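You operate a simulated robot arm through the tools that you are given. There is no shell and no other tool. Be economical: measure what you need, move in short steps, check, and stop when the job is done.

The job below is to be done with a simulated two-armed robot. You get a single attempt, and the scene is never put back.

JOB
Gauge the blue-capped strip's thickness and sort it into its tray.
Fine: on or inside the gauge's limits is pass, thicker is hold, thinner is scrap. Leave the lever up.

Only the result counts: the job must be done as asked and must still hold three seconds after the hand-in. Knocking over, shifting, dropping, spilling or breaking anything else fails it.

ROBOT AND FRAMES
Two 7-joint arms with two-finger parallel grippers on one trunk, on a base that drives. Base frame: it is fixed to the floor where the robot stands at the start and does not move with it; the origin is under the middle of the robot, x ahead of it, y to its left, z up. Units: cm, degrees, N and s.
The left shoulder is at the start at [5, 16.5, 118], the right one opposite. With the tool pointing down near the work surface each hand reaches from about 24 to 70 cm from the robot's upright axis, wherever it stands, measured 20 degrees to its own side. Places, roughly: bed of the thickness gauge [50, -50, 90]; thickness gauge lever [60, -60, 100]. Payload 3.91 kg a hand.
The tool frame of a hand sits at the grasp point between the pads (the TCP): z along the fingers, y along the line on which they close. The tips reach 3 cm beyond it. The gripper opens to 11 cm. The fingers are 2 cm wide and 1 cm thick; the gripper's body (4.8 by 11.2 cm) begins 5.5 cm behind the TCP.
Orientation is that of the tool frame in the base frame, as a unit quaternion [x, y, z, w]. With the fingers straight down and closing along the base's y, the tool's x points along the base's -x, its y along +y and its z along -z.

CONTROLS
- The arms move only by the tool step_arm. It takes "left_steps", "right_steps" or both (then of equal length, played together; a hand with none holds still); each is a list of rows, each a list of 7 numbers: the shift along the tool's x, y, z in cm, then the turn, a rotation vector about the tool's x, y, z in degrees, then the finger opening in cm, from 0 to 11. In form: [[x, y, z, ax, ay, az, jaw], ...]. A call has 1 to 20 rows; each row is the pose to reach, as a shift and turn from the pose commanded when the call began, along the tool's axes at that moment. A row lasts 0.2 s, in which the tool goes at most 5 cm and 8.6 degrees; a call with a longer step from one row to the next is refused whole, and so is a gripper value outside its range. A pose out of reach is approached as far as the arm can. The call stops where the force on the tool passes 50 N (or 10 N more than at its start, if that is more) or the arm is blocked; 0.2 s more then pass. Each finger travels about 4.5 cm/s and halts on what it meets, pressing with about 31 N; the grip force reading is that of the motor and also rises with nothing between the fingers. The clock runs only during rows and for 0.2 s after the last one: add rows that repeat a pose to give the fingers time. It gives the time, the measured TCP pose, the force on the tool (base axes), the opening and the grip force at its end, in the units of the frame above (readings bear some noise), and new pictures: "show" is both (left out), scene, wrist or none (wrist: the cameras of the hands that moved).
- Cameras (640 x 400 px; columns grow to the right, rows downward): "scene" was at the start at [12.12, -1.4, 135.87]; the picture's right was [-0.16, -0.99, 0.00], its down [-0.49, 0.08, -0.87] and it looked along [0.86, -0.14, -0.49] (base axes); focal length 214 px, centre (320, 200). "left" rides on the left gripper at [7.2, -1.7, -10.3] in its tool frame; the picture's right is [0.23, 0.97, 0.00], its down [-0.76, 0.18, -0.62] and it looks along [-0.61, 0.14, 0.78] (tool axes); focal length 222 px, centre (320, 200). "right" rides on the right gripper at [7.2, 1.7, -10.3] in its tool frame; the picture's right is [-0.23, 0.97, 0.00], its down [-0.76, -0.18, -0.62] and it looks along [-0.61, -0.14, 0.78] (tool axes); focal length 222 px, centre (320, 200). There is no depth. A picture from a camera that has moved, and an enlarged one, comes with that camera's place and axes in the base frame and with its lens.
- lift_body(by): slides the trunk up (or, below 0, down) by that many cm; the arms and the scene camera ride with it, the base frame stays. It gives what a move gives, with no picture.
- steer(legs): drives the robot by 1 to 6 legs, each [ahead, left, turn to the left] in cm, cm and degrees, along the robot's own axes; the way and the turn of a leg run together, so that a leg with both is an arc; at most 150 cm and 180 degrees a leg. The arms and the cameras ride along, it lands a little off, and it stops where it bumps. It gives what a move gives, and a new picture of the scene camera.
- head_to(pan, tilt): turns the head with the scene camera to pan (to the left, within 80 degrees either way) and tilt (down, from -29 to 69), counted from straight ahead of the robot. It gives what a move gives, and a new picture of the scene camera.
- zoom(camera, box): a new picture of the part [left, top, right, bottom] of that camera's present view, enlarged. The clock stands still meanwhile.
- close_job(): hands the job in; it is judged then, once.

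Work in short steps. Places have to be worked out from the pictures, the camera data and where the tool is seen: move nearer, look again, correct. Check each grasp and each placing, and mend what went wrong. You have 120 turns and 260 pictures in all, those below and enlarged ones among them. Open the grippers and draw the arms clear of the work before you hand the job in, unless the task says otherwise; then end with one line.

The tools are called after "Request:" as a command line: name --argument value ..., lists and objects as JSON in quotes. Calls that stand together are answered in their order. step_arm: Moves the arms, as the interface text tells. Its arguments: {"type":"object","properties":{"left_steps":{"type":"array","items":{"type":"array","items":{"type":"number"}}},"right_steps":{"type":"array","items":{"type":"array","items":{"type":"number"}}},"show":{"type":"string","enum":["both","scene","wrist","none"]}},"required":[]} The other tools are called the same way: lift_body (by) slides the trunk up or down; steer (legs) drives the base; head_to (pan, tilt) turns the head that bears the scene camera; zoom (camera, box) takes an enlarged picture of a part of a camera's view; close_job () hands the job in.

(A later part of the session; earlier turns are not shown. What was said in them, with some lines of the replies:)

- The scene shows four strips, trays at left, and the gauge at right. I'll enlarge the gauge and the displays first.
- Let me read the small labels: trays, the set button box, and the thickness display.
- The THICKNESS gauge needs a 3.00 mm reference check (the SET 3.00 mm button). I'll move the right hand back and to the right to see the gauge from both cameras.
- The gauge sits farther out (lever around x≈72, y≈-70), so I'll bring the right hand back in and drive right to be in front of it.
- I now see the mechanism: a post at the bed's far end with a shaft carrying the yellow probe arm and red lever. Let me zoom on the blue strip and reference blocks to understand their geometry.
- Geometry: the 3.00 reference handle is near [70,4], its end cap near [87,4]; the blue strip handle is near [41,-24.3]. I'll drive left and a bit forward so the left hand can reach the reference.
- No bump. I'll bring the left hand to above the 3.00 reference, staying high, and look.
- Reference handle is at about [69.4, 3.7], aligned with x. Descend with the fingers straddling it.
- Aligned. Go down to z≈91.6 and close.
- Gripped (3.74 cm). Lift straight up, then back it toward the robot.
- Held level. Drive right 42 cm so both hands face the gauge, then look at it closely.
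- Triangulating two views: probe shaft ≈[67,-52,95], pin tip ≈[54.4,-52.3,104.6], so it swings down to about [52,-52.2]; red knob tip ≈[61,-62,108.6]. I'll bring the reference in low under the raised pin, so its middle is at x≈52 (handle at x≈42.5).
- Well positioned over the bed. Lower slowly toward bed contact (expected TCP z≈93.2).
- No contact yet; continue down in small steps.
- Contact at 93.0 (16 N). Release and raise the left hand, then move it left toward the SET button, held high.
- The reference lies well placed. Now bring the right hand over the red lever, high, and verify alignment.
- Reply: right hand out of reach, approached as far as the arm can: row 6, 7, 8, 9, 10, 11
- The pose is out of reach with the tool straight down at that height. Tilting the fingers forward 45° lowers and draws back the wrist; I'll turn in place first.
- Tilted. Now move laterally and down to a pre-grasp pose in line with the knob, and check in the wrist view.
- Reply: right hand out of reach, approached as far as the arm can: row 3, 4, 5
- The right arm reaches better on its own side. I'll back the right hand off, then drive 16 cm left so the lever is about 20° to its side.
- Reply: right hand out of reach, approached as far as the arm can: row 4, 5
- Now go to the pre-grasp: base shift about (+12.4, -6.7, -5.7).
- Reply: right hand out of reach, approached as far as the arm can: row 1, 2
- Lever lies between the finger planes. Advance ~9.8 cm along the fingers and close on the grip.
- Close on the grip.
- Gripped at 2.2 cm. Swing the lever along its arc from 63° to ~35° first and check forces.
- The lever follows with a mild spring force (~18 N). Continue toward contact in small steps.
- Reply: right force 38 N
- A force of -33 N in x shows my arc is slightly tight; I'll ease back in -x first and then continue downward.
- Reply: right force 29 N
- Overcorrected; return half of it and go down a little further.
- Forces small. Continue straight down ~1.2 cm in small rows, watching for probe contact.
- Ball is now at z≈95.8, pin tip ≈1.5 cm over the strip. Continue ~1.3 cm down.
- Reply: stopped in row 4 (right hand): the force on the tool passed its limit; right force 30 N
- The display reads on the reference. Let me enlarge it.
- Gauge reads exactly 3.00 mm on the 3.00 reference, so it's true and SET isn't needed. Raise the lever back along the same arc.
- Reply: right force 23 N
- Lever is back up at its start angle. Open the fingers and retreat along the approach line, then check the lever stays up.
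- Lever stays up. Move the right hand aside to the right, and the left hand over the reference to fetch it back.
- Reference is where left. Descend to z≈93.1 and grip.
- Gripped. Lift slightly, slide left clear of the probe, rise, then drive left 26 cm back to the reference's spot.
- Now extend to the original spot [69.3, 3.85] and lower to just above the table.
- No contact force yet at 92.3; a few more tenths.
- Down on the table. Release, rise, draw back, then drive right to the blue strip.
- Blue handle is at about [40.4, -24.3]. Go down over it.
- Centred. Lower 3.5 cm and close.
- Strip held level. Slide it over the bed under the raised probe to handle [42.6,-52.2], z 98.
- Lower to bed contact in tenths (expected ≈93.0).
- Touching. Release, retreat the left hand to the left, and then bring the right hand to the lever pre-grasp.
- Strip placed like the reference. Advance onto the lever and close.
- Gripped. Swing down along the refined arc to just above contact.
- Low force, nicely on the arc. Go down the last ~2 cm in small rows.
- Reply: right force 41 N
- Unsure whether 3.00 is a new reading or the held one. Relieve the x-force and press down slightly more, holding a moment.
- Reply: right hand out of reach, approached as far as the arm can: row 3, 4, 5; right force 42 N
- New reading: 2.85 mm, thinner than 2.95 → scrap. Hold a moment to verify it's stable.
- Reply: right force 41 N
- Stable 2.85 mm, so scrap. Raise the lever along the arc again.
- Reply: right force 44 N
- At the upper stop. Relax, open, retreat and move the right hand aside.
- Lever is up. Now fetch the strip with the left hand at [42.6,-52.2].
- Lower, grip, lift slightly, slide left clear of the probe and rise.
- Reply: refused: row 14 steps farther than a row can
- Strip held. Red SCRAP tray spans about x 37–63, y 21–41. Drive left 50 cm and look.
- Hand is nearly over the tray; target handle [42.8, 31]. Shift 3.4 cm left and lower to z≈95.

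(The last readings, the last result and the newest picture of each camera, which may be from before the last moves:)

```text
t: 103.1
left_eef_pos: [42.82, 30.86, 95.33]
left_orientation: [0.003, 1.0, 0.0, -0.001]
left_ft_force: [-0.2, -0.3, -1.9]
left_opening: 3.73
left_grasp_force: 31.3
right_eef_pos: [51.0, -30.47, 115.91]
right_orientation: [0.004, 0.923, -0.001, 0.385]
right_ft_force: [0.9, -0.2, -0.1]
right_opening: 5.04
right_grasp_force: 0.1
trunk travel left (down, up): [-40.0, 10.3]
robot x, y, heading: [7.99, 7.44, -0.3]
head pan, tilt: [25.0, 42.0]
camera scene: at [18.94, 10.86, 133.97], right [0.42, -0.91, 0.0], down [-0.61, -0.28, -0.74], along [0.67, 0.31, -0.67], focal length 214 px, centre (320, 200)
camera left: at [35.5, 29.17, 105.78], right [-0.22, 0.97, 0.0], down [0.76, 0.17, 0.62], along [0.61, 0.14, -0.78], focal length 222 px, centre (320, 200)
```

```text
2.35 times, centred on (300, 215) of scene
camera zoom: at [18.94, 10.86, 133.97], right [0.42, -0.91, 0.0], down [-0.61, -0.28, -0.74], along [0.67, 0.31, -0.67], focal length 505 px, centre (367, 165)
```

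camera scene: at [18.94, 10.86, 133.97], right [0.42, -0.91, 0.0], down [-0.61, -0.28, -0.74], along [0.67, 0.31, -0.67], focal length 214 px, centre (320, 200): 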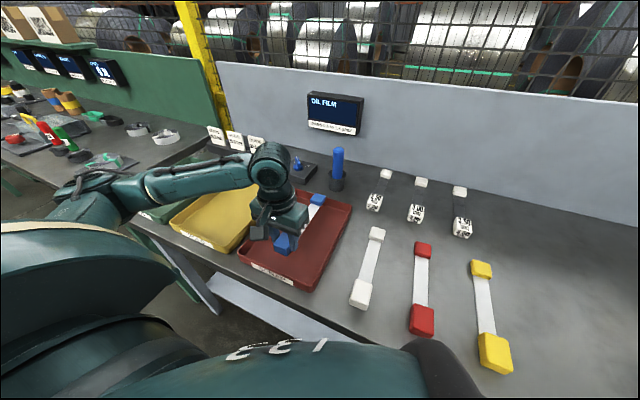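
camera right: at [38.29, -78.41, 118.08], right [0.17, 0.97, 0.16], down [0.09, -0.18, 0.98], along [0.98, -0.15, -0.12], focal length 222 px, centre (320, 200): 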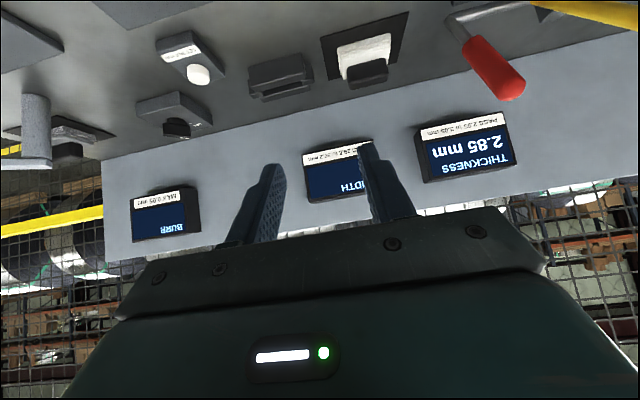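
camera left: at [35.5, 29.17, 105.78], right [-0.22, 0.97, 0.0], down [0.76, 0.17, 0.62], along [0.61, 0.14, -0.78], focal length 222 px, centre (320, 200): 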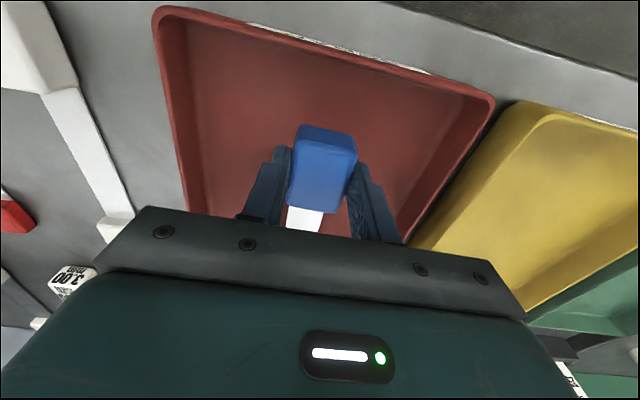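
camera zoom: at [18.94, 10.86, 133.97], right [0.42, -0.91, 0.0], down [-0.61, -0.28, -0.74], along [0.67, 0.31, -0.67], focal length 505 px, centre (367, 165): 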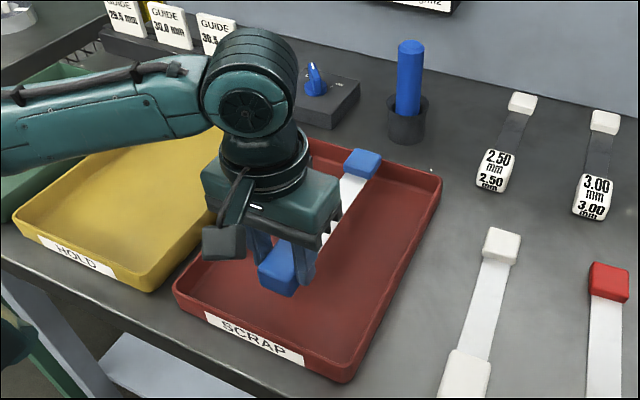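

Shift 0.6 cm back for even end clearance, and lower to the tray floor in small steps.

Request:
step_arm --left_steps '[[0.6, 0, 0, 0, 0, 0, 0], [0.6, 0, 1.0, 0, 0, 0, 0], [0.6, 0, 1.8, 0, 0, 0, 0], [0.6, 0, 2.2, 0, 0, 0, 0], [0.6, 0, 2.5, 0, 0, 0, 0]]' --show "wrist"

Request:
step_arm --left_steps '[[0, 0, 0.15, 0, 0, 0, 0], [0, 0, 0.3, 0, 0, 0, 0], [0, 0, 0.4, 0, 0, 0, 0]]' --show "none"

```text
t: 104.3
left_eef_pos: [42.34, 30.79, 93.01]
left_orientation: [0.001, 1.0, 0.0, 0.0]
left_ft_force: [0.6, -0.1, -1.7]
left_opening: 3.69
left_grasp_force: 31.1
right_eef_pos: [51.07, -30.4, 115.84]
right_orientation: [0.005, 0.923, -0.002, 0.385]
right_ft_force: [-0.7, -0.8, -0.5]
right_opening: 4.98
right_grasp_force: 0.0
trunk travel left (down, up): [-40.0, 10.3]
robot x, y, heading: [8.48, 7.21, -0.3]
head pan, tilt: [25.0, 42.0]
camera left: at [34.97, 29.18, 103.31], right [-0.22, 0.97, 0.0], down [0.76, 0.17, 0.62], along [0.61, 0.14, -0.78], focal length 222 px, centre (320, 200)
```

left: 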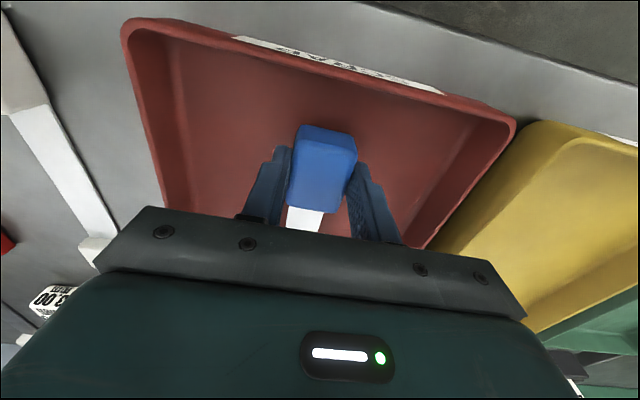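

```text
t: 105.1
left_eef_pos: [42.25, 30.86, 92.54]
left_orientation: [0.002, 1.0, 0.0, 0.0]
left_ft_force: [-1.0, -0.2, -1.6]
left_opening: 3.72
left_grasp_force: 31.4
right_eef_pos: [51.01, -30.41, 115.83]
right_orientation: [0.004, 0.923, -0.001, 0.385]
right_ft_force: [-0.1, 0.0, 0.2]
right_opening: 5.01
right_grasp_force: 0.1
trunk travel left (down, up): [-40.0, 10.3]
robot x, y, heading: [7.91, 7.26, -0.3]
head pan, tilt: [25.0, 42.0]
```

Request:
step_arm --left_steps '[[0, 0, 0.15, 0, 0, 0, 0], [0, 0, 0.3, 0, 0, 0, 0]]' --show "none"

```text
t: 105.7
left_eef_pos: [42.26, 30.79, 92.31]
left_orientation: [0.002, 1.0, 0.0, 0.002]
left_ft_force: [-0.5, 0.3, 9.1]
left_opening: 3.74
left_grasp_force: 30.6
right_eef_pos: [50.98, -30.41, 116.04]
right_orientation: [0.004, 0.923, -0.002, 0.386]
right_ft_force: [-0.5, 0.9, -0.5]
right_opening: 4.97
right_grasp_force: 0.0
trunk travel left (down, up): [-40.0, 10.3]
robot x, y, heading: [8.29, 7.53, -0.1]
head pan, tilt: [25.0, 42.0]
```

On the tray floor (9 N). Release and withdraw upward and back.

Request:
step_arm --left_steps '[[0, 0, -0.1, 0, 0, 0, 2], [0, 0, -0.1, 0, 0, 0, 5.5], [0, 0, -0.1, 0, 0, 0, 6], [0, 0, -3, 0, 0, 0, 6], [0, 0, -7, 0, 0, 0, 7], [0, 0, -12, 0, 0, 0, 8], [0, 0, -17, 0, 0, 0, 9], [0, 0, -22, 0, 0, 0, 11], [4, 0, -25, 0, 0, 0, 11], [8, 0, -28, 0, 0, 0, 11]]'

Request:
zoom --camera "scene" --box '[200, 130, 400, 300]'

Request:
head_to --pan -30 --tilt 35

```text
t: 107.9
left_eef_pos: [34.22, 30.96, 120.19]
left_orientation: [0.002, 1.0, 0.0, -0.001]
left_ft_force: [-0.3, 0.7, -0.1]
left_opening: 11.01
left_grasp_force: 0.1
right_eef_pos: [50.95, -30.58, 115.93]
right_orientation: [0.004, 0.923, -0.001, 0.386]
right_ft_force: [0.0, -1.2, -1.4]
right_opening: 5.01
right_grasp_force: 0.1
trunk travel left (down, up): [-40.0, 10.3]
robot x, y, heading: [7.93, 7.56, -0.5]
head pan, tilt: [25.0, 42.0]
camera scene: at [18.86, 10.83, 133.97], right [0.42, -0.91, 0.0], down [-0.61, -0.28, -0.74], along [0.68, 0.31, -0.67], focal length 214 px, centre (320, 200)
camera left: at [26.83, 29.21, 130.6], right [-0.22, 0.97, 0.0], down [0.76, 0.17, 0.62], along [0.61, 0.14, -0.78], focal length 222 px, centre (320, 200)
```

scene: 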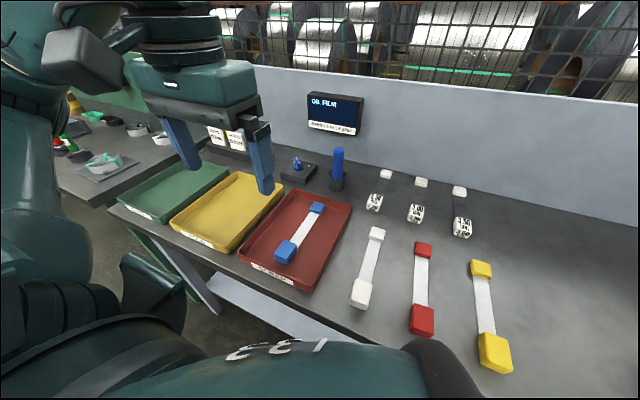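
left: 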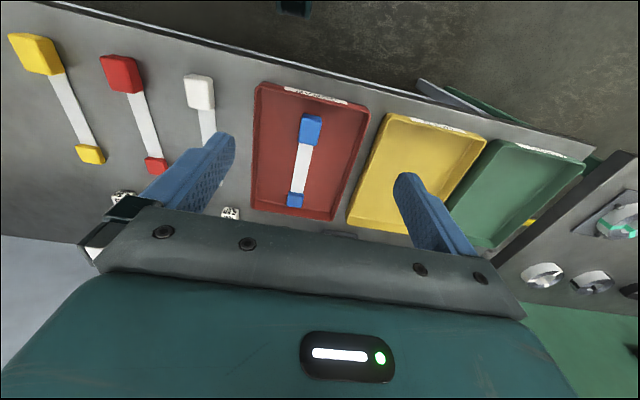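

```text
2.35 times, centred on (300, 215) of scene
camera zoom: at [18.86, 10.83, 133.97], right [0.42, -0.91, 0.0], down [-0.61, -0.28, -0.74], along [0.68, 0.31, -0.67], focal length 505 px, centre (367, 165)
```

zoom: 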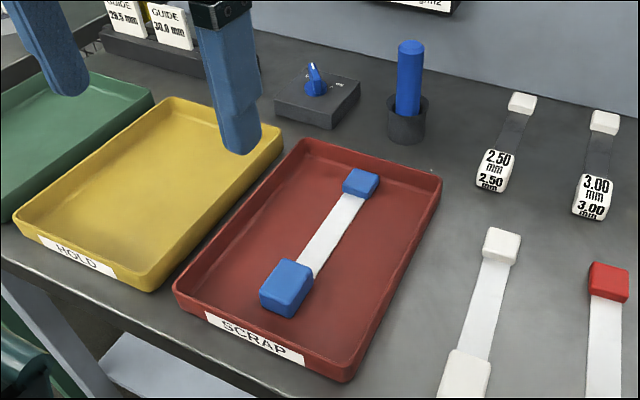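

```text
t: 109.1
left_eef_pos: [34.33, 30.87, 120.07]
left_orientation: [0.002, 1.0, 0.001, 0.0]
left_ft_force: [-0.2, 0.1, 0.8]
left_opening: 11.01
left_grasp_force: 0.1
right_eef_pos: [51.02, -30.39, 115.75]
right_orientation: [0.004, 0.923, -0.001, 0.385]
right_ft_force: [-0.4, -0.5, -0.8]
right_opening: 4.99
right_grasp_force: 0.0
trunk travel left (down, up): [-40.0, 10.3]
robot x, y, heading: [7.96, 7.15, -0.4]
head pan, tilt: [-30.0, 35.0]
camera scene: at [18.95, 2.93, 135.01], right [-0.5, -0.86, 0.0], down [-0.5, 0.29, -0.82], along [0.71, -0.41, -0.57], focal length 214 px, centre (320, 200)
```

scene: 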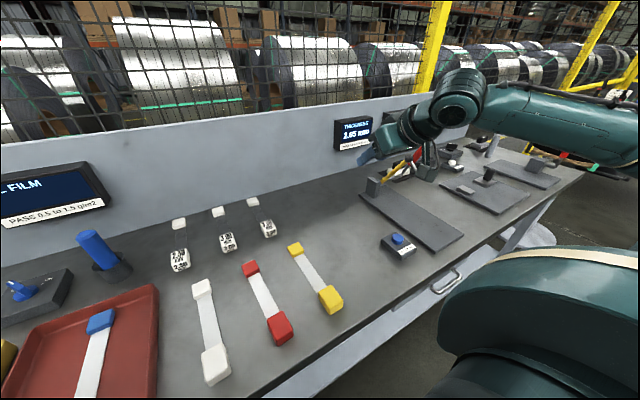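

The strip lies flat in SCRAP and the reference is back in its row. I'll open the right gripper and draw it back, confirming the lever is still up.

Request:
step_arm --right_steps '[[0, 1, -3, 0, 0, 0, 7], [0, 2, -6, 0, 0, 0, 9], [0, 3, -9, 0, 0, 0, 11], [0, 3, -9, 0, 0, 0, 11]]' --show "scene"

Request:
zoom --camera "scene" --box '[320, 100, 500, 260]'

```text
t: 110.1
left_eef_pos: [34.24, 30.99, 120.11]
left_orientation: [0.002, 1.0, 0.0, -0.001]
left_ft_force: [-0.3, -0.3, 0.5]
left_opening: 11.02
left_grasp_force: 0.1
right_eef_pos: [44.68, -27.35, 122.11]
right_orientation: [0.005, 0.923, -0.002, 0.385]
right_ft_force: [0.3, 0.9, 1.1]
right_opening: 11.0
right_grasp_force: 0.1
trunk travel left (down, up): [-40.0, 10.3]
robot x, y, heading: [8.31, 7.19, -0.3]
head pan, tilt: [-30.0, 35.0]
camera scene: at [18.97, 2.9, 135.01], right [-0.5, -0.86, 0.0], down [-0.5, 0.29, -0.82], along [0.71, -0.41, -0.57], focal length 214 px, centre (320, 200)
```

scene: 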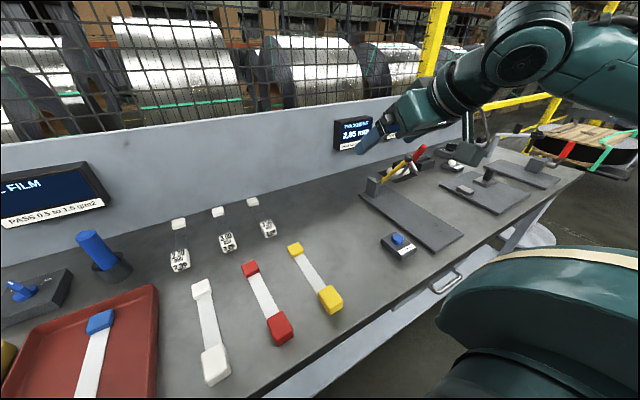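

```text
2.50 times, centred on (410, 180) of scene
camera zoom: at [18.97, 2.9, 135.01], right [-0.5, -0.86, 0.0], down [-0.5, 0.29, -0.82], along [0.71, -0.41, -0.57], focal length 536 px, centre (95, 250)
```

zoom: 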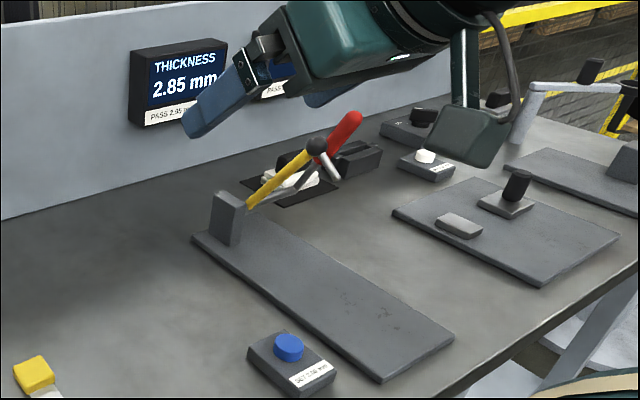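

The lever is up, the strip (2.85 mm) is in SCRAP, and both hands are clear and open. Handing in.

Request:
close_job

```text
The job is handed in.
```

The blue-capped strip measured 2.85 mm, below the 2.95 to 3.05 mm limits, so it is in the SCRAP tray; the gauge read 3.00 mm on the 3.00 mm reference, which is back in its place, and the lever is up.
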